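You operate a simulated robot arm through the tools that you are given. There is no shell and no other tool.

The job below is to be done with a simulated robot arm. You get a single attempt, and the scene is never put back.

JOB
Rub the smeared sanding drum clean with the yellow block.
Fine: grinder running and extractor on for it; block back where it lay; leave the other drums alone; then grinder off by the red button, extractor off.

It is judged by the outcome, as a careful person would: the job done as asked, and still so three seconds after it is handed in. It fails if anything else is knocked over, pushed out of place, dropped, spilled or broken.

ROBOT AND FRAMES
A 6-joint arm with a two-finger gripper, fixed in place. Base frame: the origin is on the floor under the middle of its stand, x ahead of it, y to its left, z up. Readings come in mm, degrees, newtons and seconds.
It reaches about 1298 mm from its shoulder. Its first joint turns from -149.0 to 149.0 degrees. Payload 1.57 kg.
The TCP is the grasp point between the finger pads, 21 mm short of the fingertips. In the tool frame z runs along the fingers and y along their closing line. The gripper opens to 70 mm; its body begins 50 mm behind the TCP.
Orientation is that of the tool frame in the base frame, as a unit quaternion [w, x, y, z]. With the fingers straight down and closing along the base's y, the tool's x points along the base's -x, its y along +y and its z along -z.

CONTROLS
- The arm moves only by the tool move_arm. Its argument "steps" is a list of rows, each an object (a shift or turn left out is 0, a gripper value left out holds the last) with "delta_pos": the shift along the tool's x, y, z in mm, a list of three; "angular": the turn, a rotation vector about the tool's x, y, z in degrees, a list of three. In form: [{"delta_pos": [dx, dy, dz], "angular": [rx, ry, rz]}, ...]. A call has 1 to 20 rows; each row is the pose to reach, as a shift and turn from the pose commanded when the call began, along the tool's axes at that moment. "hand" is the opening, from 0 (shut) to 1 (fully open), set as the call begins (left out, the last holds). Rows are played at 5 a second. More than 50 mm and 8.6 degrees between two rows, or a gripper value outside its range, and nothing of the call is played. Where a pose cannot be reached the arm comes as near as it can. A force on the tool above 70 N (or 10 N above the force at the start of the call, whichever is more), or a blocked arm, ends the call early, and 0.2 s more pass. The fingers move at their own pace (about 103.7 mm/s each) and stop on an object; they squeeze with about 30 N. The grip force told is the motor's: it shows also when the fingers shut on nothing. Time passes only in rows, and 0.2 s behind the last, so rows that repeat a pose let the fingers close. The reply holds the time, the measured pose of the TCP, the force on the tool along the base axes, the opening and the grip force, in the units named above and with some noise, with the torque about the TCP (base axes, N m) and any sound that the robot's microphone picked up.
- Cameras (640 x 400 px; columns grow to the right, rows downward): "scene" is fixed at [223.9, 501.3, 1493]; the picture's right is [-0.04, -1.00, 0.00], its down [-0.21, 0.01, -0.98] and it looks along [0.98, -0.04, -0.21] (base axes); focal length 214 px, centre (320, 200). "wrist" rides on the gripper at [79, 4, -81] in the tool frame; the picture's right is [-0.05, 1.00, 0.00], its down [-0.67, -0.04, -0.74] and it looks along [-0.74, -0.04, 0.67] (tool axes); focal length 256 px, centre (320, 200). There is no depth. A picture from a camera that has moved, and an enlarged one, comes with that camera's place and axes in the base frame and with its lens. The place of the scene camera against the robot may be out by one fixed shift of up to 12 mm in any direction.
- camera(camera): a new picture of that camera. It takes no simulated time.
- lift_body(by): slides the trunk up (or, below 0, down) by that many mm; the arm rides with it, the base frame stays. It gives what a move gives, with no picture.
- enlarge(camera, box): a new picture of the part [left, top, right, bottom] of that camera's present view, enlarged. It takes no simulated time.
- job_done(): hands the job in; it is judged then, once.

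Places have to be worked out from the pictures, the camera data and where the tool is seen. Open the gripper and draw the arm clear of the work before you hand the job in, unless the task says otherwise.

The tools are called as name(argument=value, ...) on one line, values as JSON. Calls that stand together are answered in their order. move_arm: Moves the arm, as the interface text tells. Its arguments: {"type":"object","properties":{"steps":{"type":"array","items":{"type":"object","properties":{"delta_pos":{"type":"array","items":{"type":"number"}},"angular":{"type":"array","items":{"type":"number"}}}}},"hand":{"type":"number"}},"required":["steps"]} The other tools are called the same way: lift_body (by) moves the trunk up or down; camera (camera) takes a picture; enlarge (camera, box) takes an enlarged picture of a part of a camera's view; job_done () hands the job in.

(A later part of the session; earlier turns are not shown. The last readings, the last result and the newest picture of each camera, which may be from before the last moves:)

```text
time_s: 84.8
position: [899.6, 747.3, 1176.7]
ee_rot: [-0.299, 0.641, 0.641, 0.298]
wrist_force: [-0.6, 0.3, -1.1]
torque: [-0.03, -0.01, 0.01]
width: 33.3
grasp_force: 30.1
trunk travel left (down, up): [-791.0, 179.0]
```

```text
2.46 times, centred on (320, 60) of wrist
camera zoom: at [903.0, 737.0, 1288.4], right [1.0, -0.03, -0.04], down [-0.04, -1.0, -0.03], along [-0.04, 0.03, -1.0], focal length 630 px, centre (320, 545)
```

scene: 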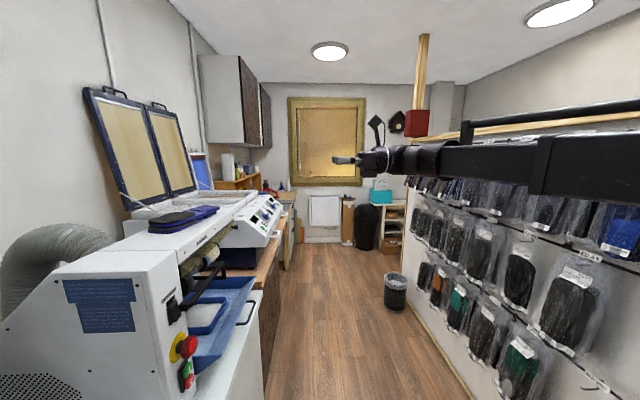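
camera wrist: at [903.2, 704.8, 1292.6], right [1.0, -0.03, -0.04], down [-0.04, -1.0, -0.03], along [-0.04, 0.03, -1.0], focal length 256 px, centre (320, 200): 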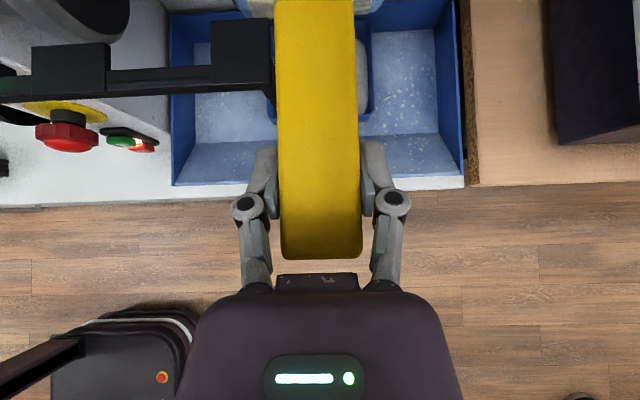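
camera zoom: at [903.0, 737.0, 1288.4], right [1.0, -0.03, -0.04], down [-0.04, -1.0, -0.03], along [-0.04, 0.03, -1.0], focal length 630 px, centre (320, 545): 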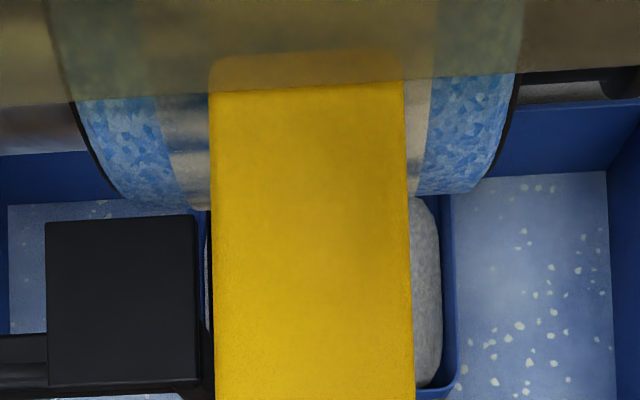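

Cleaning has begun: the smear is narrowing and blue grit shows at both ends. I now sweep the block side to side along the drum at this depth.

move_arm(steps=[{"delta_pos": [0, -6, 0]}, {"delta_pos": [0, -12, 0]}, {"delta_pos": [0, -18, 0]}, {"delta_pos": [0, -24, 0]}, {"delta_pos": [0, -28, 0]}, {"delta_pos": [0, -28, 0]}, {"delta_pos": [0, -22, 0]}, {"delta_pos": [0, -16, 0]}, {"delta_pos": [0, -10, 0]}, {"delta_pos": [0, -4, 0]}, {"delta_pos": [0, 2, 0]}, {"delta_pos": [0, 8, 0]}, {"delta_pos": [0, 14, 0]}, {"delta_pos": [0, 20, 0]}, {"delta_pos": [0, 24, 0]}, {"delta_pos": [0, 24, 0]}, {"delta_pos": [0, 18, 0]}, {"delta_pos": [0, 12, 0]}, {"delta_pos": [0, 6, 0]}, {"delta_pos": [0, 0, 0]}])

camera(camera="wrist")

enlarge(camera="wrist", box=[190, 0, 450, 120])

enlarge(camera="scene", box=[195, 235, 245, 270])

```text
time_s: 89.0
position: [898.7, 747.4, 1176.9]
ee_rot: [-0.298, 0.641, 0.641, 0.298]
wrist_force: [0.2, -0.2, -1.7]
torque: [-0.03, 0.03, 0.03]
width: 33.5
grasp_force: 30.0
trunk travel left (down, up): [-791.0, 179.0]
```

```text
taken
camera wrist: at [903.0, 737.1, 1288.4], right [1.0, -0.03, -0.04], down [-0.04, -1.0, -0.03], along [-0.04, 0.03, -1.0], focal length 256 px, centre (320, 200)
```

wrist: 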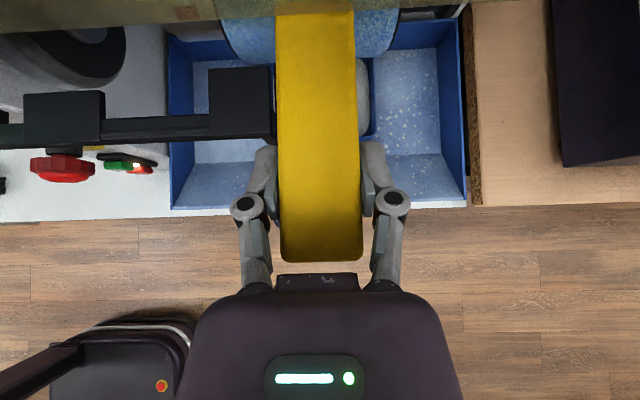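

```text
2.46 times, centred on (320, 60) of wrist
camera zoom: at [903.0, 737.1, 1288.4], right [1.0, -0.03, -0.04], down [-0.04, -1.0, -0.03], along [-0.04, 0.03, -1.0], focal length 630 px, centre (320, 545)
```

zoom: 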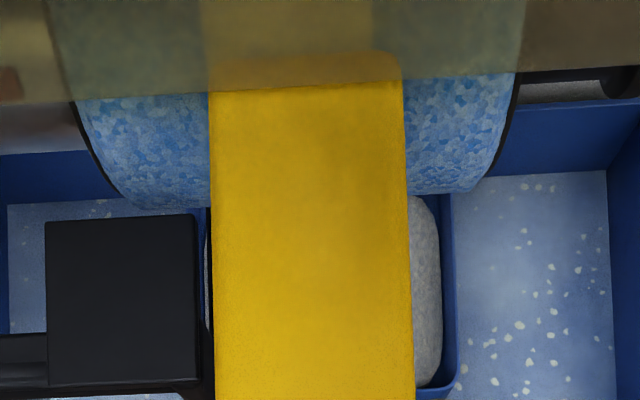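

```text
11.43 times, centred on (220, 252) of scene
camera zoom: at [223.9, 501.3, 1493.0], right [-0.04, -1.0, 0.0], down [-0.21, 0.01, -0.98], along [0.98, -0.04, -0.21], focal length 2451 px, centre (1463, -400)
```

zoom: 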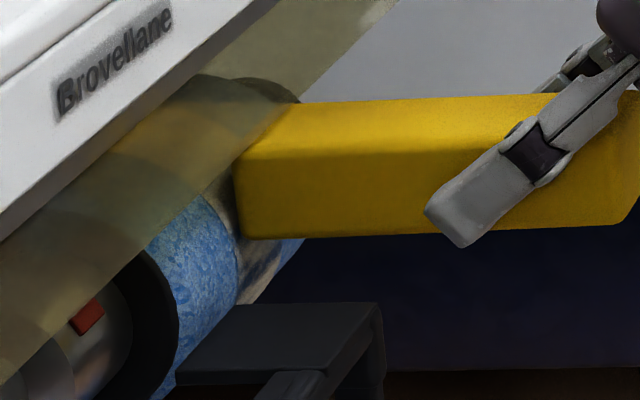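

Good progress: the smear has shrunk to a central band about 30 mm wide. The block has pitched only slightly in the grip. I continue with gentle sweeps.

move_arm(steps=[{"delta_pos": [0, -4, 0]}, {"delta_pos": [0, -8, 0]}, {"delta_pos": [0, -12, 0]}, {"delta_pos": [0, -16, 0]}, {"delta_pos": [0, -20, 0]}, {"delta_pos": [0, -16, 0]}, {"delta_pos": [0, -12, 0]}, {"delta_pos": [0, -8, 0]}, {"delta_pos": [0, -4, 0]}, {"delta_pos": [0, 0, 0]}, {"delta_pos": [0, 4, 0]}, {"delta_pos": [0, 8, 0]}, {"delta_pos": [0, 12, 0]}, {"delta_pos": [0, 14, 0]}, {"delta_pos": [0, 10, 0]}, {"delta_pos": [0, 6, 0]}, {"delta_pos": [0, 2, 0]}, {"delta_pos": [0, 0, 0]}])

enlarge(camera="wrist", box=[190, 0, 450, 120])

enlarge(camera="scene", box=[195, 235, 245, 270])

```text
time_s: 92.8
position: [899.1, 747.2, 1175.8]
ee_rot: [-0.298, 0.641, 0.641, 0.298]
wrist_force: [0.7, 0.6, -1.4]
torque: [-0.03, 0.0, -0.02]
width: 33.4
grasp_force: 30.1
trunk travel left (down, up): [-791.0, 179.0]
```

```text
2.46 times, centred on (320, 60) of wrist
camera zoom: at [903.2, 736.9, 1288.3], right [1.0, -0.03, -0.04], down [-0.04, -1.0, -0.03], along [-0.04, 0.03, -1.0], focal length 630 px, centre (320, 545)
```

zoom: 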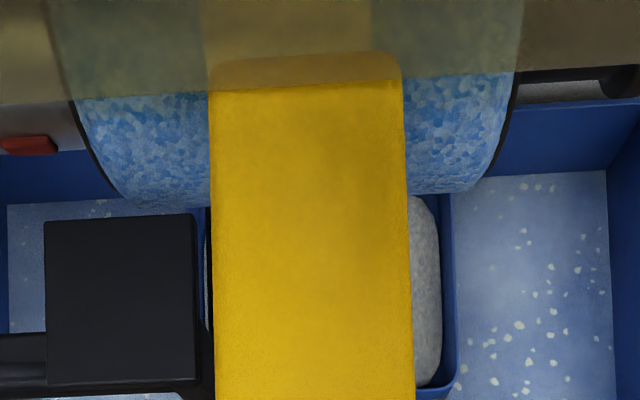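

```text
11.43 times, centred on (220, 252) of scene
camera zoom: at [223.9, 501.3, 1493.0], right [-0.04, -1.0, 0.0], down [-0.21, 0.01, -0.98], along [0.98, -0.04, -0.21], focal length 2451 px, centre (1463, -400)
```

zoom: 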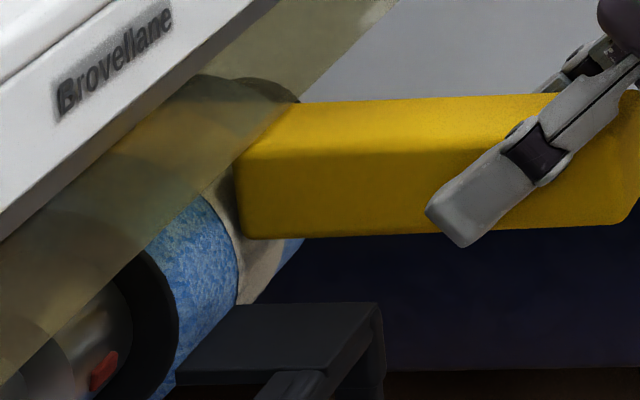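

Little change in that pass, so contact is probably too light. I press 1.5 mm further and sweep again.

move_arm(steps=[{"delta_pos": [0.5, 0, 0.6]}, {"delta_pos": [0.96, 0, 1.15]}, {"delta_pos": [0.96, -4, 1.15]}, {"delta_pos": [0.96, -8, 1.15]}, {"delta_pos": [0.96, -12, 1.15]}, {"delta_pos": [0.96, -8, 1.15]}, {"delta_pos": [0.96, -4, 1.15]}, {"delta_pos": [0.96, 0, 1.15]}])

enlarge(camera="wrist", box=[190, 0, 450, 120])

enlarge(camera="scene", box=[195, 235, 245, 270])

```text
time_s: 94.6
position: [900.1, 748.1, 1176.3]
ee_rot: [-0.299, 0.641, 0.641, 0.298]
wrist_force: [-0.4, -8.5, 0.4]
torque: [-0.22, 0.02, -0.08]
width: 33.5
grasp_force: 29.4
trunk travel left (down, up): [-791.0, 179.0]
```

```text
2.46 times, centred on (320, 60) of wrist
camera zoom: at [903.4, 737.6, 1288.7], right [1.0, -0.03, -0.04], down [-0.04, -1.0, -0.03], along [-0.04, 0.03, -1.0], focal length 630 px, centre (320, 545)
```

zoom: 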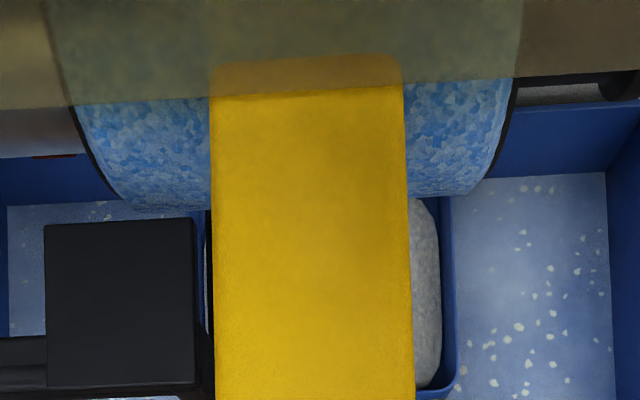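

```text
11.43 times, centred on (220, 252) of scene
camera zoom: at [223.9, 501.3, 1493.0], right [-0.04, -1.0, 0.0], down [-0.21, 0.01, -0.98], along [0.98, -0.04, -0.21], focal length 2451 px, centre (1463, -400)
```

zoom: 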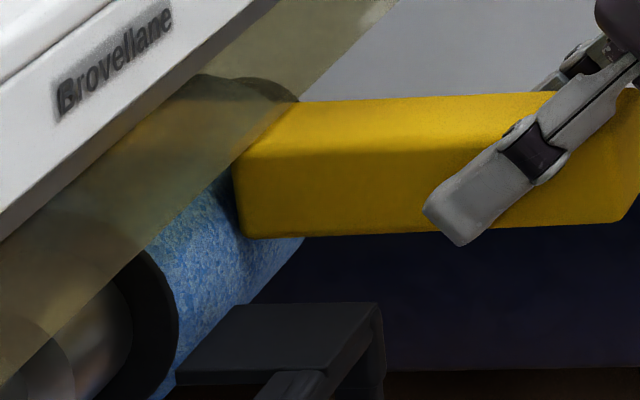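

Contact force reads 8.5 N and the visible drum is all blue now. I back off 45 mm to inspect the drum without the block in the way.

move_arm(steps=[{"delta_pos": [-6.4, 0, -7.7]}, {"delta_pos": [-16, 0, -19]}, {"delta_pos": [-28.9, 0, -34.5]}, {"delta_pos": [-28.9, 0, -34.5]}])

enlarge(camera="wrist", box=[190, 0, 450, 120])

enlarge(camera="scene", box=[185, 230, 265, 280])

```text
time_s: 95.6
position: [900.0, 704.5, 1176.3]
ee_rot: [-0.299, 0.641, 0.641, 0.298]
wrist_force: [-0.6, 0.4, -0.8]
torque: [-0.03, -0.01, 0.01]
width: 33.5
grasp_force: 29.7
trunk travel left (down, up): [-791.0, 179.0]
```

```text
2.46 times, centred on (320, 60) of wrist
camera zoom: at [903.4, 693.8, 1288.2], right [1.0, -0.03, -0.04], down [-0.04, -1.0, -0.03], along [-0.04, 0.03, -1.0], focal length 630 px, centre (320, 545)
```

zoom: 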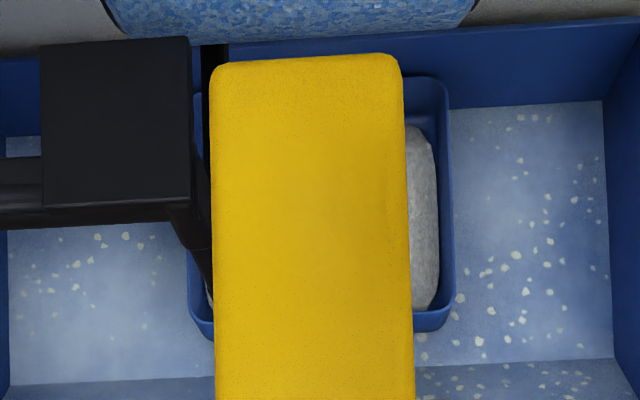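

```text
8.00 times, centred on (225, 255) of scene
camera zoom: at [223.9, 501.3, 1493.0], right [-0.04, -1.0, 0.0], down [-0.21, 0.01, -0.98], along [0.98, -0.04, -0.21], focal length 1716 px, centre (1080, -240)
```

zoom: 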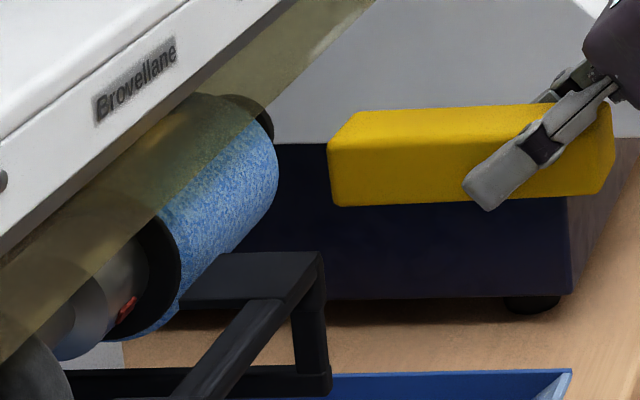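

The drum looks blue end to end. I retreat further and take more looks at other moments of its turning.

move_arm(steps=[{"delta_pos": [-20, 0, -24]}, {"delta_pos": [-41.2, 0, -49]}, {"delta_pos": [-41.2, 0, -49]}])

enlarge(camera="scene", box=[185, 230, 245, 270])

move_arm(steps=[{"angular": [0, 8, 0]}, {"angular": [0, 16, 0]}, {"angular": [0, 24, 0]}, {"angular": [0, 32, 0]}, {"angular": [0, 32, 0]}])

camera(camera="wrist")

```text
time_s: 96.4
position: [898.8, 639.9, 1176.4]
ee_rot: [-0.298, 0.641, 0.641, 0.299]
wrist_force: [0.0, 0.1, -0.6]
torque: [-0.03, 0.02, -0.01]
width: 33.2
grasp_force: 30.1
trunk travel left (down, up): [-791.0, 179.0]
```

```text
10.00 times, centred on (215, 250) of scene
camera zoom: at [223.9, 501.3, 1493.0], right [-0.04, -1.0, 0.0], down [-0.21, 0.01, -0.98], along [0.98, -0.04, -0.21], focal length 2145 px, centre (1370, -300)
```

zoom: 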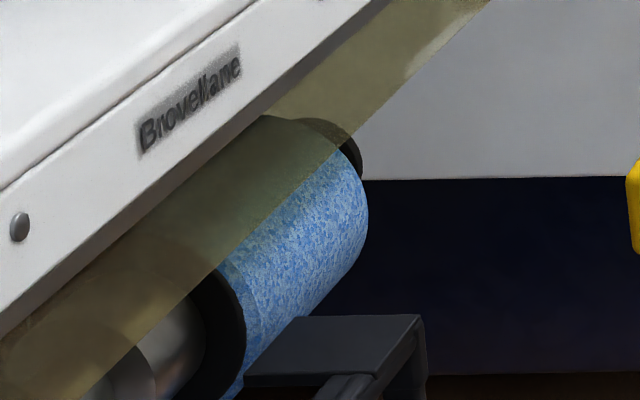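

```text
time_s: 97.6
position: [899.5, 640.1, 1269.3]
ee_rot: [-0.464, 0.534, 0.534, 0.464]
wrist_force: [0.6, -0.4, -0.9]
torque: [-0.02, 0.01, -0.01]
width: 33.0
grasp_force: 30.2
out of reach, approached as far as the arm can: row 1, 2, 3, 4, 5
trunk travel left (down, up): [-791.0, 179.0]
```

```text
taken
camera wrist: at [903.5, 572.0, 1359.1], right [1.0, -0.01, -0.05], down [-0.04, -0.83, -0.56], along [-0.04, 0.56, -0.83], focal length 256 px, centre (320, 200)
```

wrist: 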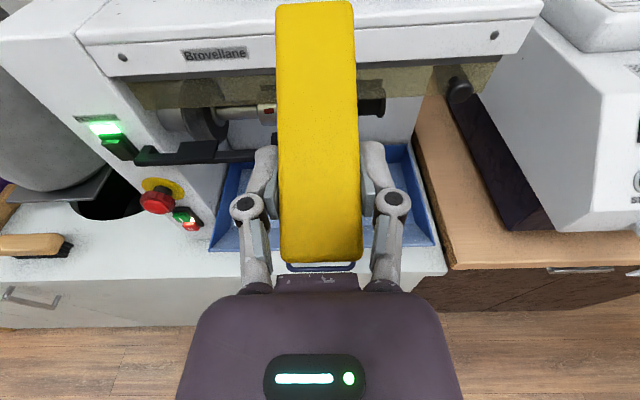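

The block hides the drum from here. I shift -x by 100 mm, which is on the way back, and look again.

move_arm(steps=[{"delta_pos": [0, -40, 0]}, {"delta_pos": [0, -80, 0]}, {"delta_pos": [0, -110, 0]}, {"delta_pos": [0, -110, 0]}])

enlarge(camera="wrist", box=[340, 60, 520, 170])

```text
time_s: 98.6
position: [790.5, 640.1, 1271.4]
ee_rot: [-0.463, 0.535, 0.532, 0.465]
wrist_force: [-0.2, 0.1, -0.6]
torque: [0.02, 0.01, 0.04]
width: 33.3
grasp_force: 30.3
trunk travel left (down, up): [-791.0, 179.0]
```

```text
3.56 times, centred on (430, 115) of wrist
camera zoom: at [793.4, 572.1, 1358.8], right [1.0, -0.01, -0.05], down [-0.04, -0.83, -0.56], along [-0.04, 0.56, -0.83], focal length 910 px, centre (-71, 502)
```

zoom: 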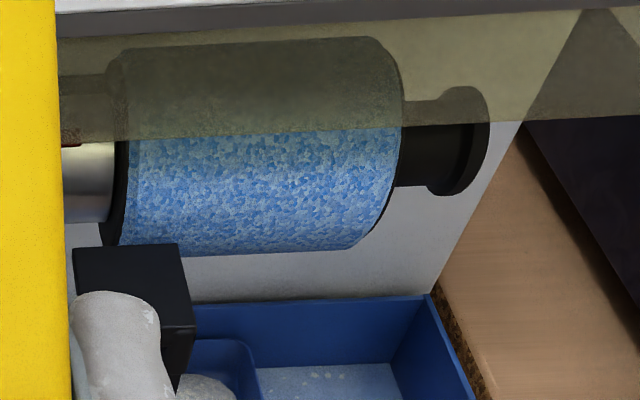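

The drum is fully clean. I tilt back to the carrying angle and take the block back along -x.

move_arm(steps=[{"angular": [0, -8, 0]}, {"angular": [0, -16, 0]}, {"angular": [0, -24, 0]}, {"angular": [0, -32, 0]}, {"angular": [0, -32, 0]}])

move_arm(steps=[{"delta_pos": [0, -35, 0]}, {"delta_pos": [0, -75, 0]}, {"delta_pos": [0, -115, 0]}, {"delta_pos": [0, -155, 0]}, {"delta_pos": [0, -195, 0]}, {"delta_pos": [0, -235, 0]}, {"delta_pos": [0, -275, 0]}, {"delta_pos": [0, -315, 0]}, {"delta_pos": [0, -355, 0]}, {"delta_pos": [0, -395, 0]}, {"delta_pos": [0, -435, 0]}, {"delta_pos": [0, -475, 0]}, {"delta_pos": [0, -515, 0]}, {"delta_pos": [0, -555, 0]}, {"delta_pos": [0, -595, 0]}, {"delta_pos": [0, -621, 0]}, {"delta_pos": [0, -621, 0]}])

camera(camera="wrist")

```text
time_s: 99.8
position: [790.6, 639.2, 1176.6]
ee_rot: [-0.298, 0.641, 0.641, 0.298]
wrist_force: [0.3, 0.6, -1.1]
torque: [-0.01, 0.0, -0.03]
width: 33.2
grasp_force: 29.9
out of reach, approached as far as the arm can: row 1, 2, 3, 4, 5
trunk travel left (down, up): [-791.0, 179.0]
```

```text
time_s: 103.4
position: [167.8, 639.6, 1175.4]
ee_rot: [-0.299, 0.641, 0.641, 0.298]
wrist_force: [0.5, 0.2, -0.6]
torque: [-0.02, 0.0, -0.04]
width: 33.0
grasp_force: 30.3
trunk travel left (down, up): [-791.0, 179.0]
```

```text
taken
camera wrist: at [171.0, 630.5, 1288.3], right [1.0, -0.03, -0.04], down [-0.04, -1.0, -0.03], along [-0.04, 0.03, -1.0], focal length 256 px, centre (320, 200)
```

wrist: 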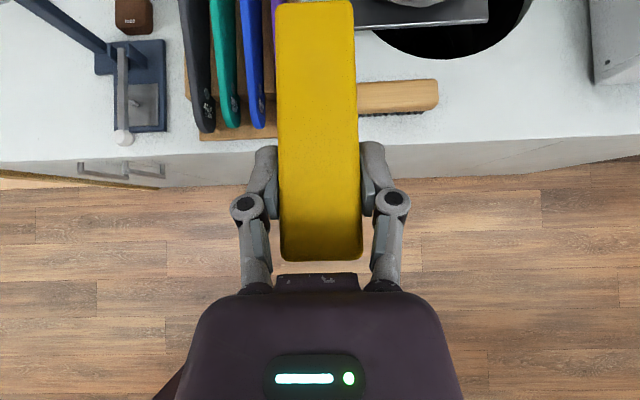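

TCP x is about 1.4 mm less than at pick-up (camera x 171.0 vs 172.4), so I correct that, lower to 40 mm above the bench height in front of the bench, and go forward.

move_arm(steps=[{"delta_pos": [0, 1.4, 0]}, {"delta_pos": [0, 1.4, 0]}])

lift_body(by=-248)

move_arm(steps=[{"delta_pos": [22, 0, 26]}, {"delta_pos": [44, 0, 52]}, {"delta_pos": [66, 0, 78]}, {"delta_pos": [87.2, 0, 103.9]}, {"delta_pos": [87.2, 0, 103.9]}])

camera(camera="wrist")

```text
time_s: 104.0
position: [168.0, 640.5, 1176.0]
ee_rot: [-0.299, 0.641, 0.641, 0.298]
wrist_force: [0.5, 0.4, -0.4]
torque: [-0.02, 0.01, 0.01]
width: 33.1
grasp_force: 30.0
trunk travel left (down, up): [-791.0, 179.0]
```

```text
time_s: 106.6
position: [169.1, 640.5, 928.7]
ee_rot: [-0.298, 0.641, 0.641, 0.299]
wrist_force: [-0.6, -0.5, -1.3]
torque: [-0.02, 0.05, 0.0]
width: 33.4
grasp_force: 29.9
trunk travel left (down, up): [-543.0, 427.0]
```

```text
time_s: 107.8
position: [168.0, 774.0, 927.3]
ee_rot: [-0.299, 0.641, 0.641, 0.298]
wrist_force: [0.4, 0.4, -1.3]
torque: [0.01, -0.01, -0.04]
width: 33.2
grasp_force: 30.0
trunk travel left (down, up): [-543.0, 427.0]
```

```text
taken
camera wrist: at [171.9, 764.9, 1040.2], right [1.0, -0.03, -0.04], down [-0.04, -1.0, -0.03], along [-0.04, 0.03, -1.0], focal length 256 px, centre (320, 200)
```

wrist: 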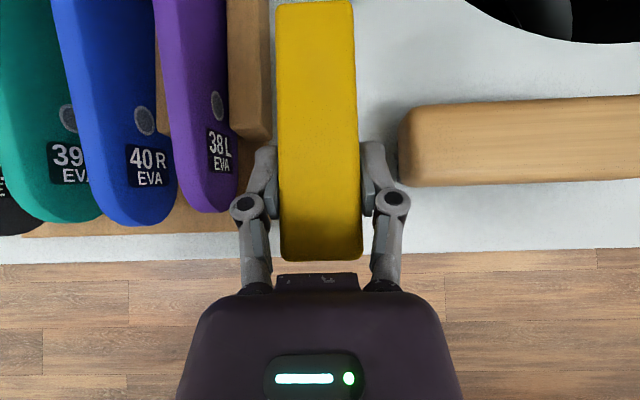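

I enlarge to measure the block's present offset in the grip against the pick-up picture.

enlarge(camera="wrist", box=[230, 0, 410, 290])

```text
1.38 times, centred on (320, 145) of wrist
camera zoom: at [171.9, 764.9, 1040.2], right [1.0, -0.03, -0.04], down [-0.04, -1.0, -0.03], along [-0.04, 0.03, -1.0], focal length 353 px, centre (320, 276)
```

zoom: 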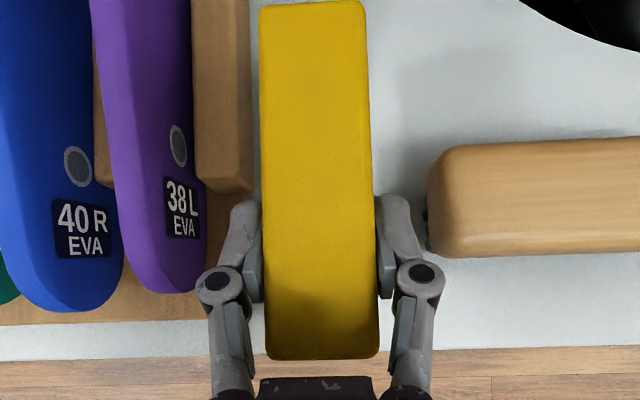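

The block has pitched about 2.8° nose-down in the grip while its near end is unchanged. I rotate the tool +2.8° to level the block, and nudge x by 0.6 mm.

move_arm(steps=[{"delta_pos": [0.2, 0.6, 0.2], "angular": [0, 1.4, 0]}, {"delta_pos": [0.2, 0.6, 0.2], "angular": [0, 2.8, 0]}, {"delta_pos": [0.2, 0.6, 0.2], "angular": [0, 2.8, 0]}])

lift_body(by=-35)

camera(camera="wrist")

```text
time_s: 108.6
position: [169.9, 775.9, 935.0]
ee_rot: [-0.314, 0.634, 0.633, 0.314]
wrist_force: [0.5, 0.1, -1.0]
torque: [-0.02, 0.03, -0.03]
width: 33.2
grasp_force: 30.0
out of reach, approached as far as the arm can: row 1, 2, 3
trunk travel left (down, up): [-543.0, 427.0]
```

```text
time_s: 109.4
position: [169.5, 775.8, 901.3]
ee_rot: [-0.313, 0.634, 0.634, 0.313]
wrist_force: [0.5, 0.9, -0.9]
torque: [0.0, 0.0, -0.01]
width: 33.2
grasp_force: 30.0
trunk travel left (down, up): [-508.0, 462.0]
```

```text
taken
camera wrist: at [173.0, 760.3, 1011.6], right [1.0, -0.03, -0.04], down [-0.04, -1.0, -0.08], along [-0.04, 0.08, -1.0], focal length 256 px, centre (320, 200)
```

wrist: 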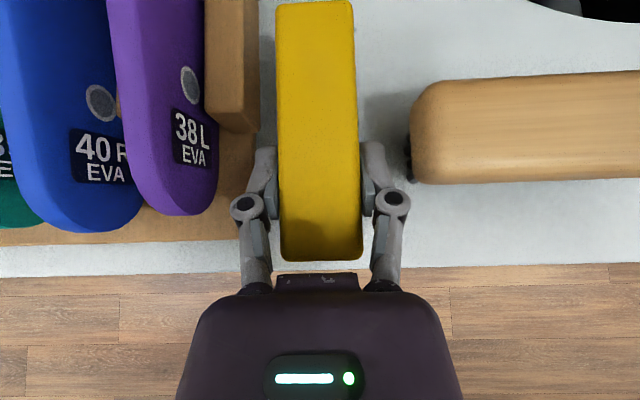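

Level now and about 22 mm above the resting height. I lower 18 mm and check force.

lift_body(by=-18)

lift_body(by=-2)

camera(camera="wrist")

```text
time_s: 110.0
position: [169.3, 775.8, 882.2]
ee_rot: [-0.313, 0.634, 0.634, 0.313]
wrist_force: [0.7, -0.7, 0.3]
torque: [-0.03, 0.01, 0.01]
width: 33.2
grasp_force: 30.1
trunk travel left (down, up): [-490.0, 480.0]
```

```text
time_s: 110.6
position: [170.0, 775.6, 880.1]
ee_rot: [-0.314, 0.634, 0.634, 0.313]
wrist_force: [0.1, 0.3, -0.9]
torque: [-0.02, 0.0, 0.02]
width: 33.3
grasp_force: 30.0
trunk travel left (down, up): [-488.0, 482.0]
```

```text
taken
camera wrist: at [173.0, 760.3, 991.5], right [1.0, -0.03, -0.04], down [-0.04, -1.0, -0.08], along [-0.04, 0.08, -1.0], focal length 256 px, centre (320, 200)
```

wrist: 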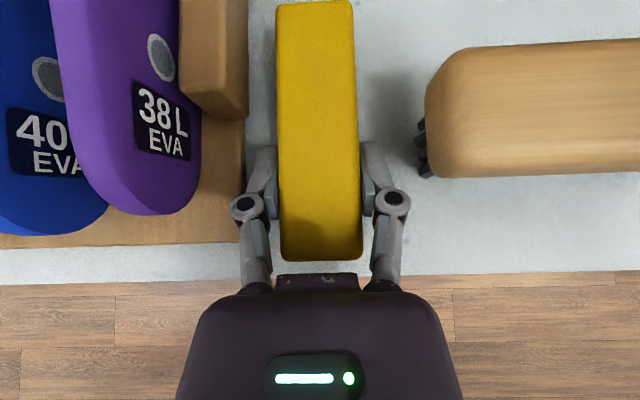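

No contact force yet; TCP z≈880. I lower 1 mm at a time.

lift_body(by=-1)

lift_body(by=-0.7)

```text
time_s: 111.1
position: [168.8, 776.5, 878.8]
ee_rot: [-0.313, 0.634, 0.634, 0.313]
wrist_force: [0.7, 0.9, 1.6]
torque: [-0.09, -0.01, 0.0]
width: 33.1
grasp_force: 30.2
trunk travel left (down, up): [-487.0, 483.0]
```

```text
time_s: 111.6
position: [168.6, 776.1, 880.0]
ee_rot: [-0.314, 0.633, 0.634, 0.314]
wrist_force: [0.4, 2.8, 8.9]
torque: [-0.31, 0.0, 0.05]
width: 33.4
grasp_force: 30.1
trunk travel left (down, up): [-487.0, 483.0]
```

The block touches down (8.9 N up). I relieve it by 0.5 mm and open the fingers to about 41 mm.

lift_body(by=0.6)

move_arm(steps=[{"delta_pos": [0, 0, 0]}, {"delta_pos": [0, 0, 0]}, {"delta_pos": [0, 0, 0]}], hand=0.586)

camera(camera="wrist")

```text
time_s: 112.1
position: [168.9, 775.5, 879.1]
ee_rot: [-0.313, 0.634, 0.634, 0.313]
wrist_force: [0.9, 1.0, 2.5]
torque: [-0.13, 0.02, 0.03]
width: 33.3
grasp_force: 30.4
trunk travel left (down, up): [-487.0, 483.0]
```

```text
time_s: 112.9
position: [168.8, 775.1, 878.2]
ee_rot: [-0.313, 0.634, 0.634, 0.313]
wrist_force: [-0.2, 0.3, 0.0]
torque: [0.02, -0.02, 0.05]
width: 41.0
grasp_force: 0.0
trunk travel left (down, up): [-487.0, 483.0]
```

```text
taken
camera wrist: at [173.0, 760.3, 990.4], right [1.0, -0.03, -0.04], down [-0.04, -1.0, -0.08], along [-0.04, 0.08, -1.0], focal length 256 px, centre (320, 200)
```

wrist: 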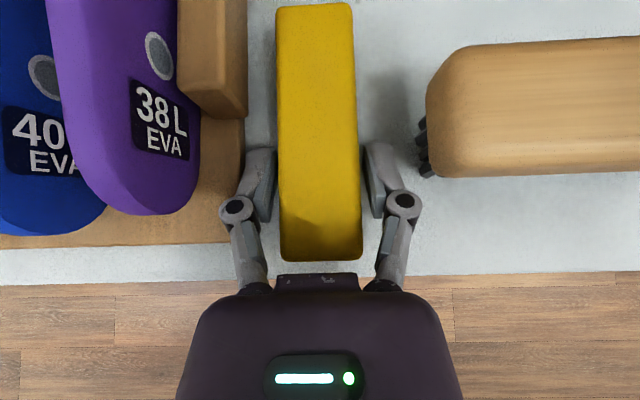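

Released and the block sits still. I rise straight up about 110 mm, well clear, to compare its place with the first plan view.

lift_body(by=110)

move_arm(steps=[{"delta_pos": [-14, 0, -17], "angular": [0, -1, 0]}, {"delta_pos": [-36, 0, -42], "angular": [0, -2, 0]}, {"delta_pos": [-58, 0, -70], "angular": [0, -2.8, 0]}, {"delta_pos": [-64.9, 0, -77.4], "angular": [0, -2.8, 0]}, {"delta_pos": [-64.9, 0, -77.4], "angular": [0, -2.8, 0]}])

enlarge(camera="wrist", box=[240, 0, 400, 150])

camera(camera="wrist")

```text
time_s: 114.3
position: [169.4, 775.9, 987.8]
ee_rot: [-0.313, 0.634, 0.634, 0.313]
wrist_force: [-0.2, -0.2, 0.1]
torque: [-0.01, -0.03, 0.0]
width: 40.8
grasp_force: 0.0
trunk travel left (down, up): [-597.0, 373.0]
```

```text
time_s: 115.5
position: [169.6, 675.7, 981.3]
ee_rot: [-0.298, 0.641, 0.641, 0.298]
wrist_force: [-0.5, 1.0, -0.1]
torque: [-0.03, 0.04, 0.0]
width: 41.2
grasp_force: 0.1
out of reach, approached as far as the arm can: row 3, 4
trunk travel left (down, up): [-597.0, 373.0]
```

```text
2.67 times, centred on (320, 75) of wrist
camera zoom: at [172.9, 665.1, 1094.1], right [1.0, -0.03, -0.04], down [-0.04, -1.0, -0.03], along [-0.04, 0.03, -1.0], focal length 683 px, centre (320, 533)
```

zoom: 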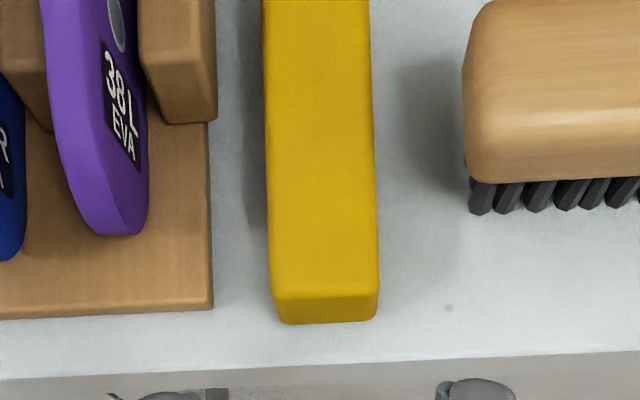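

```text
taken
camera wrist: at [172.9, 665.1, 1094.1], right [1.0, -0.03, -0.04], down [-0.04, -1.0, -0.03], along [-0.04, 0.03, -1.0], focal length 256 px, centre (320, 200)
```

wrist: 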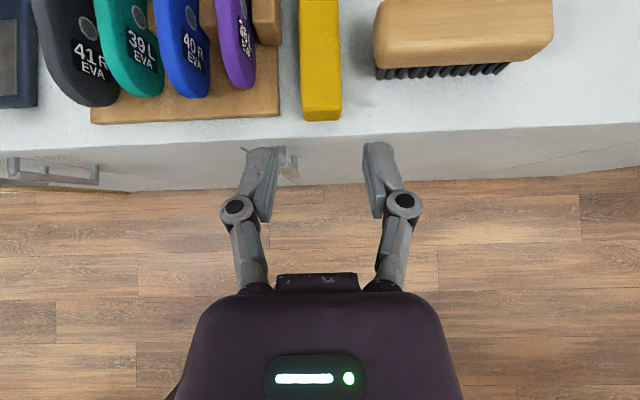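

To compare like for like with my first plan view, I raise 45 mm to the same camera height.

lift_body(by=44.8)

enlarge(camera="wrist", box=[240, 0, 400, 150])

```text
time_s: 116.4
position: [169.0, 675.2, 1026.2]
ee_rot: [-0.298, 0.641, 0.642, 0.297]
wrist_force: [-0.7, 0.0, -0.3]
torque: [-0.02, 0.02, 0.0]
width: 41.2
grasp_force: 0.0
trunk travel left (down, up): [-642.0, 328.0]
```

```text
2.67 times, centred on (320, 75) of wrist
camera zoom: at [172.7, 665.2, 1138.9], right [1.0, -0.03, -0.04], down [-0.04, -1.0, -0.03], along [-0.04, 0.03, -1.0], focal length 683 px, centre (320, 533)
```

zoom: 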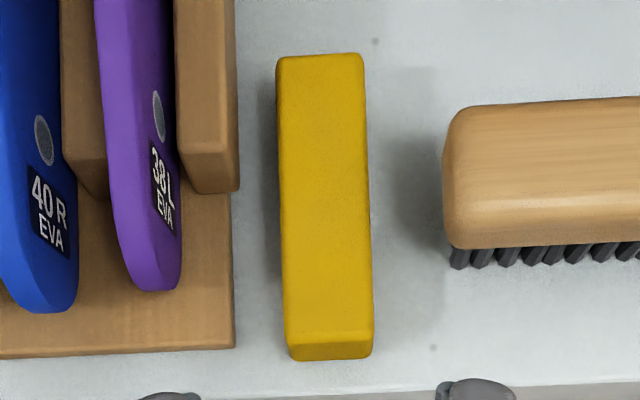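

The block is back within about 1.3 mm of where it lay. Next I level the tool, close the fingers and travel to the grinder panel.

move_arm(steps=[{"angular": [0, 8, 0]}, {"angular": [0, 16, 0]}, {"angular": [0, 24, 0]}, {"angular": [0, 32, 0]}, {"angular": [0, 40, 0]}, {"angular": [0, 40, 0]}], hand=0)

move_arm(steps=[{"delta_pos": [0, 40, -10]}, {"delta_pos": [0, 80, -20]}, {"delta_pos": [0, 120, -30]}, {"delta_pos": [0, 160, -40]}, {"delta_pos": [0, 200, -50]}, {"delta_pos": [0, 240, -60]}, {"delta_pos": [0, 280, -70]}, {"delta_pos": [0, 320, -80]}, {"delta_pos": [0, 360, -90]}, {"delta_pos": [0, 400, -100]}, {"delta_pos": [0, 440, -110]}, {"delta_pos": [0, 473, -120]}, {"delta_pos": [0, 473, -120]}])

move_arm(steps=[{"angular": [0, 0, -8.5]}, {"angular": [0, 0, -17]}, {"angular": [0, 0, -25.5]}, {"angular": [0, 0, -34]}, {"angular": [0, 0, -42.5]}, {"angular": [0, 0, -51]}, {"angular": [0, 0, -59.5]}, {"angular": [0, 0, -68]}, {"angular": [0, 0, -76.5]}, {"angular": [0, 0, -85]}, {"angular": [0, 0, -90]}, {"angular": [0, 0, -90]}])

```text
time_s: 117.8
position: [168.8, 673.9, 1146.0]
ee_rot: [-0.498, 0.502, 0.501, 0.499]
wrist_force: [0.3, 0.5, 0.3]
torque: [0.01, 0.03, 0.01]
width: 0.0
grasp_force: 28.3
out of reach, approached as far as the arm can: row 1, 2, 3, 4, 5, 6
trunk travel left (down, up): [-642.0, 328.0]
```

```text
time_s: 120.6
position: [640.6, 555.8, 1146.6]
ee_rot: [-0.499, 0.501, 0.502, 0.498]
wrist_force: [0.1, -0.4, -0.1]
torque: [0.01, -0.01, 0.02]
width: 0.0
grasp_force: 28.4
trunk travel left (down, up): [-642.0, 328.0]
```

```text
time_s: 123.2
position: [642.8, 554.4, 1145.7]
ee_rot: [0.002, 0.0, 0.708, 0.706]
wrist_force: [-0.3, -0.3, -0.2]
torque: [0.01, 0.01, 0.01]
width: 0.0
grasp_force: 28.5
trunk travel left (down, up): [-642.0, 328.0]
```

Rolled and shut at (642, 555). I lower the trunk 194 mm to the red O button's height and move forward to y≈718.

lift_body(by=-194)

move_arm(steps=[{"delta_pos": [0, 0, 40]}, {"delta_pos": [0, 0, 80]}, {"delta_pos": [0, 0, 120]}, {"delta_pos": [0, 0, 160]}, {"delta_pos": [0, 0, 160]}])

camera(camera="wrist")

enlarge(camera="scene", box=[130, 280, 290, 400])

```text
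time_s: 125.3
position: [643.2, 555.0, 951.7]
ee_rot: [0.001, 0.0, 0.708, 0.706]
wrist_force: [-0.3, -0.3, -0.2]
torque: [-0.02, -0.01, -0.01]
width: 0.2
grasp_force: 28.7
trunk travel left (down, up): [-448.0, 522.0]
```

```text
time_s: 126.5
position: [644.2, 717.1, 952.8]
ee_rot: [0.0, -0.001, 0.709, 0.705]
wrist_force: [1.0, -0.2, 0.2]
torque: [0.0, -0.01, -0.02]
width: 0.0
grasp_force: 29.3
trunk travel left (down, up): [-448.0, 522.0]
```

```text
taken
camera wrist: at [563.4, 636.2, 955.6], right [0.05, 0.01, 1.0], down [0.67, -0.75, -0.03], along [0.74, 0.67, -0.04], focal length 256 px, centre (320, 200)
```

wrist: 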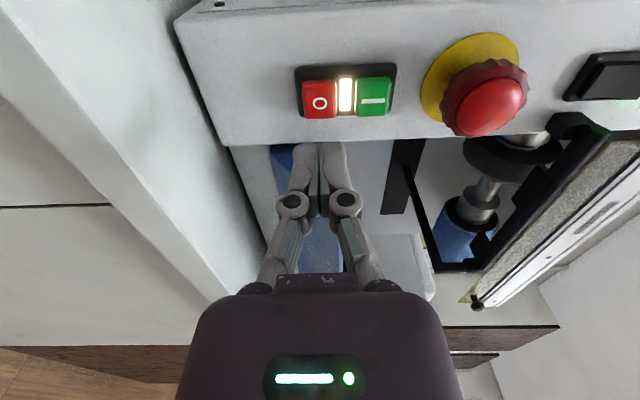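

```text
3.33 times, centred on (210, 340) of scene
camera zoom: at [223.9, 501.3, 1493.0], right [-0.04, -1.0, 0.0], down [-0.21, 0.01, -0.98], along [0.98, -0.04, -0.21], focal length 715 px, centre (687, -267)
```

zoom: 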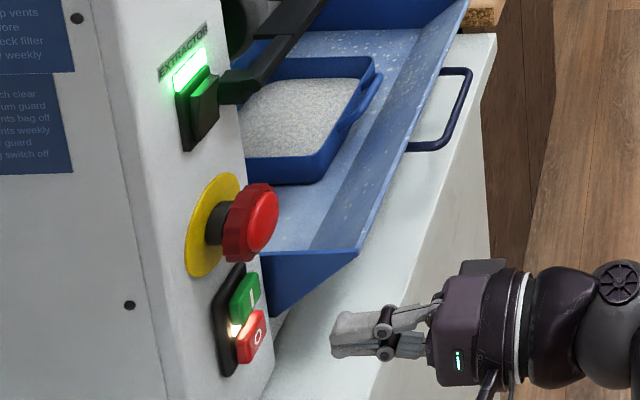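

Red O is straight ahead at the tip's line, and the run lamp is still lit. I advance 50 mm, then step in.

move_arm(steps=[{"delta_pos": [1, 0, 20]}, {"delta_pos": [1, 0, 40]}, {"delta_pos": [1, 0, 50]}, {"delta_pos": [1, 0, 50]}])

enlarge(camera="wrist", box=[220, 40, 420, 240])

```text
time_s: 127.5
position: [642.7, 765.3, 951.9]
ee_rot: [0.001, -0.001, 0.709, 0.705]
wrist_force: [0.5, 0.1, -0.9]
torque: [0.02, 0.02, -0.02]
width: 0.0
grasp_force: 28.1
trunk travel left (down, up): [-448.0, 522.0]
```

```text
2.00 times, centred on (320, 140) of wrist
camera zoom: at [562.3, 685.1, 955.7], right [0.05, 0.01, 1.0], down [0.67, -0.75, -0.03], along [0.74, 0.67, -0.04], focal length 512 px, centre (320, 320)
```

zoom: 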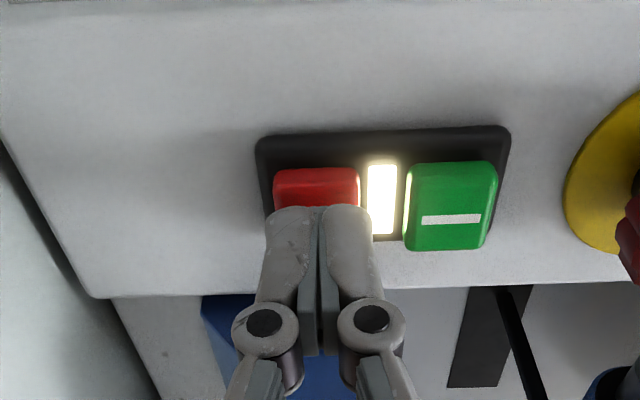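

The tip is centred on the red button. I step in 2 mm at a time.

move_arm(steps=[{"delta_pos": [0, 0, 2]}, {"delta_pos": [0, 0, 4]}, {"delta_pos": [0, 0, 6]}, {"delta_pos": [0, 0, 8]}])

enlarge(camera="wrist", box=[220, 40, 420, 240])

```text
time_s: 128.5
position: [641.7, 773.8, 951.7]
ee_rot: [0.0, 0.0, 0.709, 0.705]
wrist_force: [1.0, -1.3, -0.8]
torque: [0.03, 0.01, -0.03]
width: 6.0
grasp_force: 28.7
trunk travel left (down, up): [-448.0, 522.0]
```

```text
2.00 times, centred on (320, 140) of wrist
camera zoom: at [562.0, 692.8, 955.7], right [0.05, 0.01, 1.0], down [0.67, -0.75, -0.03], along [0.74, 0.67, -0.04], focal length 512 px, centre (320, 320)
```

zoom: 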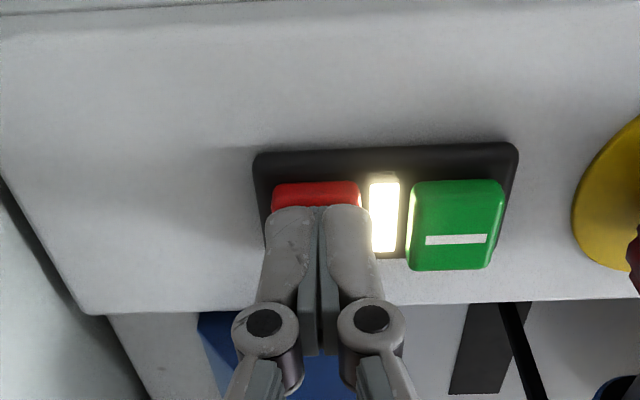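

No click yet; I press 1–2 mm further.

move_arm(steps=[{"delta_pos": [0, 0, 1]}, {"delta_pos": [0, 0, 2]}, {"delta_pos": [0, 0, 2]}])

enlarge(camera="wrist", box=[220, 40, 420, 240])

```text
time_s: 129.3
position: [641.4, 775.8, 952.1]
ee_rot: [0.0, 0.0, 0.709, 0.705]
wrist_force: [-0.8, -2.7, -0.5]
torque: [-0.02, 0.0, 0.0]
width: 5.8
grasp_force: 28.7
trunk travel left (down, up): [-448.0, 522.0]
heard: click
```

```text
2.00 times, centred on (320, 140) of wrist
camera zoom: at [562.0, 694.8, 955.8], right [0.05, 0.01, 1.0], down [0.67, -0.75, -0.03], along [0.74, 0.67, -0.04], focal length 512 px, centre (320, 320)
```

zoom: 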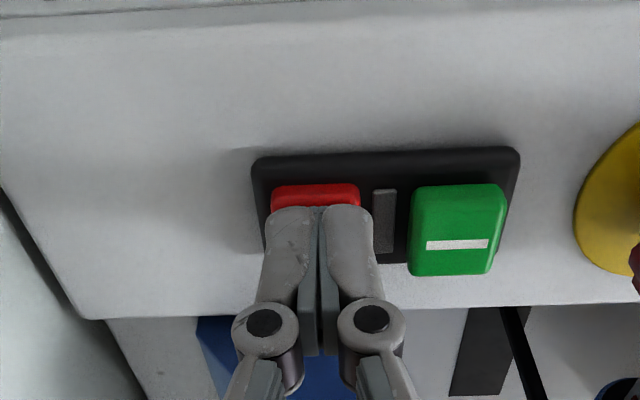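

Click, and the run lamp is out: grinder is off by the red button. I back off 60 mm and raise 202 mm to the rocker's upper half.

move_arm(steps=[{"delta_pos": [0, 0, -20]}, {"delta_pos": [0, 0, -40]}, {"delta_pos": [0, 0, -62]}, {"delta_pos": [0, 0, -62]}])

lift_body(by=202)

camera(camera="wrist")

enlarge(camera="scene", box=[155, 270, 235, 330])

```text
time_s: 130.3
position: [642.0, 714.5, 951.8]
ee_rot: [-0.001, 0.001, 0.709, 0.705]
wrist_force: [-0.8, -0.5, 1.0]
torque: [-0.01, -0.01, -0.01]
width: 0.0
grasp_force: 28.7
trunk travel left (down, up): [-448.0, 522.0]
```

```text
time_s: 132.5
position: [641.4, 712.8, 1154.4]
ee_rot: [0.001, 0.0, 0.709, 0.705]
wrist_force: [0.5, 0.3, -0.1]
torque: [0.04, -0.03, 0.0]
width: 0.5
grasp_force: 28.4
trunk travel left (down, up): [-650.0, 320.0]
```

```text
taken
camera wrist: at [562.1, 632.9, 1157.6], right [0.05, 0.01, 1.0], down [0.67, -0.75, -0.03], along [0.74, 0.67, -0.04], focal length 256 px, centre (320, 200)
```

wrist: 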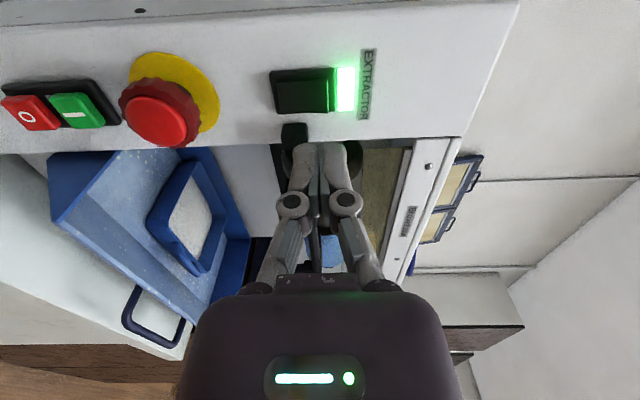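

```text
6.67 times, centred on (195, 300) of scene
camera zoom: at [223.9, 501.3, 1493.0], right [-0.04, -1.0, 0.0], down [-0.21, 0.01, -0.98], along [0.98, -0.04, -0.21], focal length 1430 px, centre (1153, -467)
```

zoom: 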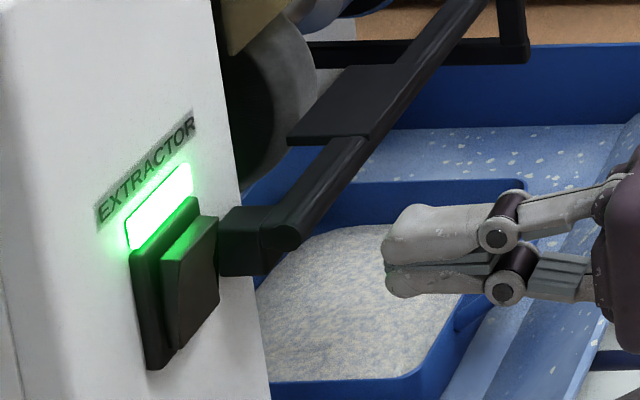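

The rocker's upper half now stands proud. I lower 2 mm, approach to y≈765, then step in.

lift_body(by=-2)

move_arm(steps=[{"delta_pos": [1, 0, 20]}, {"delta_pos": [1, 0, 40]}, {"delta_pos": [1, 0, 52]}, {"delta_pos": [1, 0, 52]}])

enlarge(camera="wrist", box=[220, 40, 420, 240])

```text
time_s: 133.0
position: [641.6, 713.9, 1150.9]
ee_rot: [0.0, 0.0, 0.709, 0.705]
wrist_force: [-0.1, 0.4, 0.0]
torque: [-0.03, 0.03, 0.02]
width: 0.0
grasp_force: 28.9
trunk travel left (down, up): [-648.0, 322.0]
```

```text
time_s: 134.0
position: [639.9, 764.5, 1151.6]
ee_rot: [0.0, 0.0, 0.709, 0.705]
wrist_force: [1.7, 0.4, -0.1]
torque: [0.01, 0.01, 0.06]
width: 0.2
grasp_force: 28.3
trunk travel left (down, up): [-648.0, 322.0]
```

```text
2.00 times, centred on (320, 140) of wrist
camera zoom: at [560.9, 684.6, 1155.7], right [0.05, 0.01, 1.0], down [0.67, -0.75, -0.03], along [0.74, 0.67, -0.04], focal length 512 px, centre (320, 320)
```

zoom: 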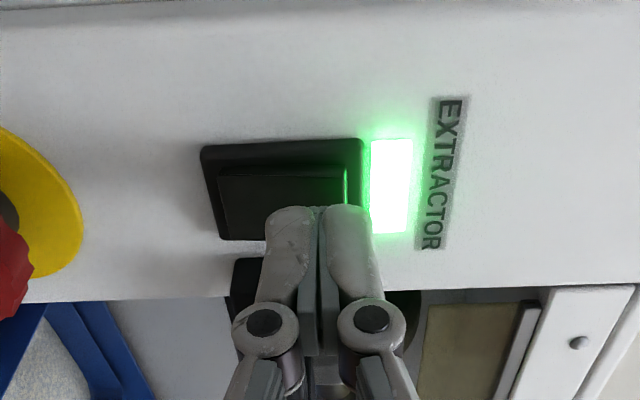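

The tip is over the rocker's upper half. I step in 2 mm at a time.

move_arm(steps=[{"delta_pos": [0, 0, 3]}, {"delta_pos": [0, 0, 6]}, {"delta_pos": [0, 0, 8]}, {"delta_pos": [0, 0, 10]}])

enlarge(camera="wrist", box=[220, 40, 420, 240])

```text
time_s: 135.0
position: [641.0, 775.2, 1151.5]
ee_rot: [0.0, -0.001, 0.709, 0.705]
wrist_force: [0.4, 0.8, 0.4]
torque: [-0.02, 0.02, 0.0]
width: 0.0
grasp_force: 28.5
trunk travel left (down, up): [-648.0, 322.0]
```

```text
2.00 times, centred on (320, 140) of wrist
camera zoom: at [561.4, 694.8, 1155.7], right [0.05, 0.01, 1.0], down [0.67, -0.75, -0.03], along [0.74, 0.67, -0.04], focal length 512 px, centre (320, 320)
```

zoom: 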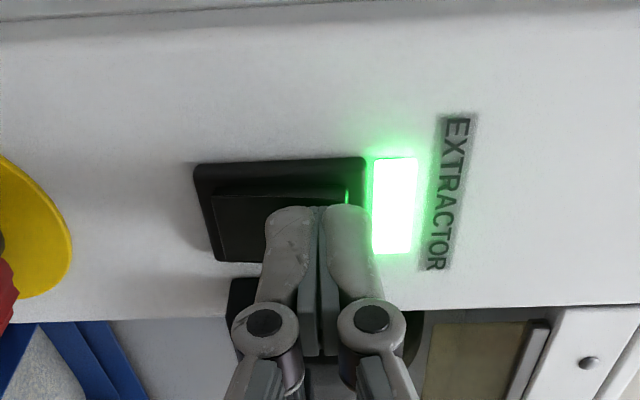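

No click yet at y≈775. I press on in 1 mm steps.

move_arm(steps=[{"delta_pos": [0, 0, 1]}, {"delta_pos": [0, 0, 2]}, {"delta_pos": [0, 0, 3]}])

enlarge(camera="wrist", box=[220, 40, 420, 240])

```text
time_s: 135.8
position: [640.8, 777.5, 1152.3]
ee_rot: [0.0, 0.0, 0.709, 0.705]
wrist_force: [0.2, 0.1, 0.2]
torque: [-0.02, -0.04, -0.01]
width: 0.2
grasp_force: 28.6
trunk travel left (down, up): [-648.0, 322.0]
heard: click
```

```text
2.00 times, centred on (320, 140) of wrist
camera zoom: at [561.0, 698.1, 1155.7], right [0.05, 0.01, 1.0], down [0.67, -0.75, -0.03], along [0.74, 0.67, -0.04], focal length 512 px, centre (320, 320)
```

zoom: 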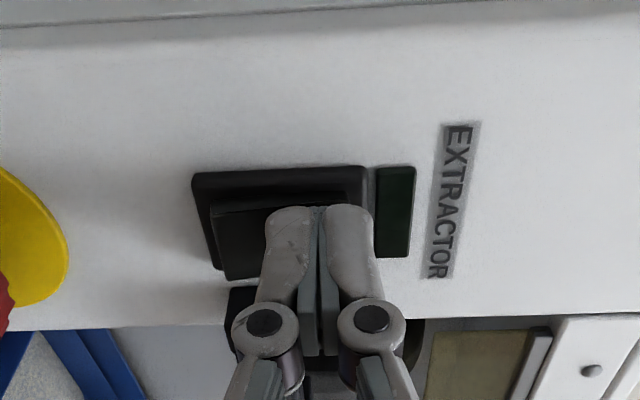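

Click, and the extractor lamp is out. I draw back well clear, and open the gripper.

move_arm(steps=[{"delta_pos": [0, 0, -20]}, {"delta_pos": [0, 0, -60]}, {"delta_pos": [0, 0, -100]}, {"delta_pos": [0, 0, -140]}, {"delta_pos": [0, 0, -180]}, {"delta_pos": [0, 0, -220]}, {"delta_pos": [0, 0, -260]}, {"delta_pos": [0, 0, -260]}])

move_arm(steps=[{"angular": [0, 0, 8.5]}, {"angular": [0, 0, 17]}, {"angular": [0, 0, 25.5]}, {"angular": [0, 0, 34]}, {"angular": [0, 0, 42.5]}, {"angular": [0, 0, 51]}, {"angular": [0, 0, 59.5]}, {"angular": [0, 0, 68]}, {"angular": [0, 0, 76.5]}, {"angular": [0, 0, 85]}, {"angular": [0, 0, 90]}, {"angular": [0, 0, 90]}], hand=1)

camera(camera="wrist")

camera(camera="scene")

```text
time_s: 137.6
position: [640.7, 518.6, 1153.2]
ee_rot: [0.0, 0.0, 0.709, 0.705]
wrist_force: [0.3, 0.5, 0.4]
torque: [0.01, -0.02, 0.02]
width: 0.1
grasp_force: 28.5
trunk travel left (down, up): [-648.0, 322.0]
```

```text
time_s: 140.2
position: [641.5, 518.0, 1153.7]
ee_rot: [-0.5, 0.5, 0.501, 0.499]
wrist_force: [-0.5, 0.1, -0.1]
torque: [-0.04, 0.01, -0.01]
width: 69.8
grasp_force: 0.2
trunk travel left (down, up): [-648.0, 322.0]
```

```text
taken
camera wrist: at [644.9, 438.3, 1231.1], right [1.0, 0.0, -0.05], down [-0.04, -0.75, -0.66], along [-0.04, 0.66, -0.75], focal length 256 px, centre (320, 200)
```

wrist: 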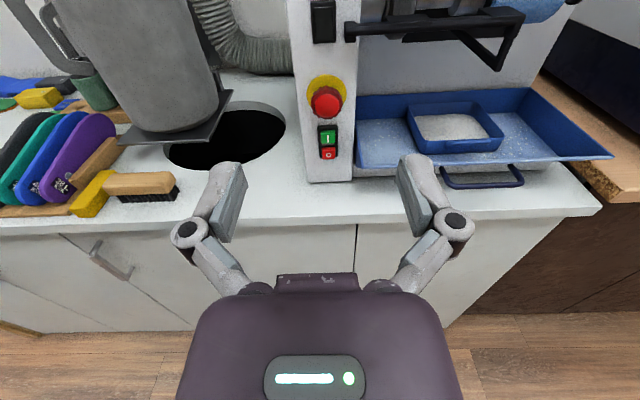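

```text
taken
```

scene: 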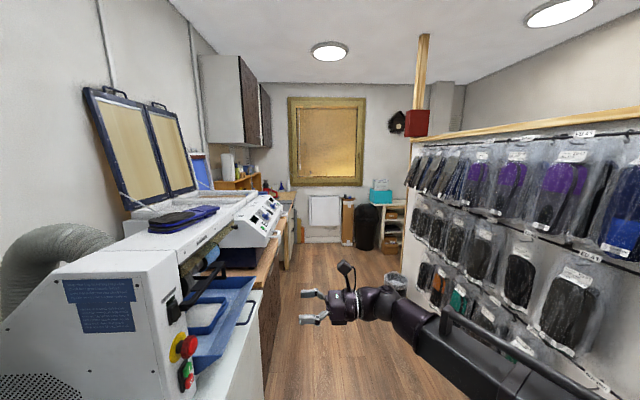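

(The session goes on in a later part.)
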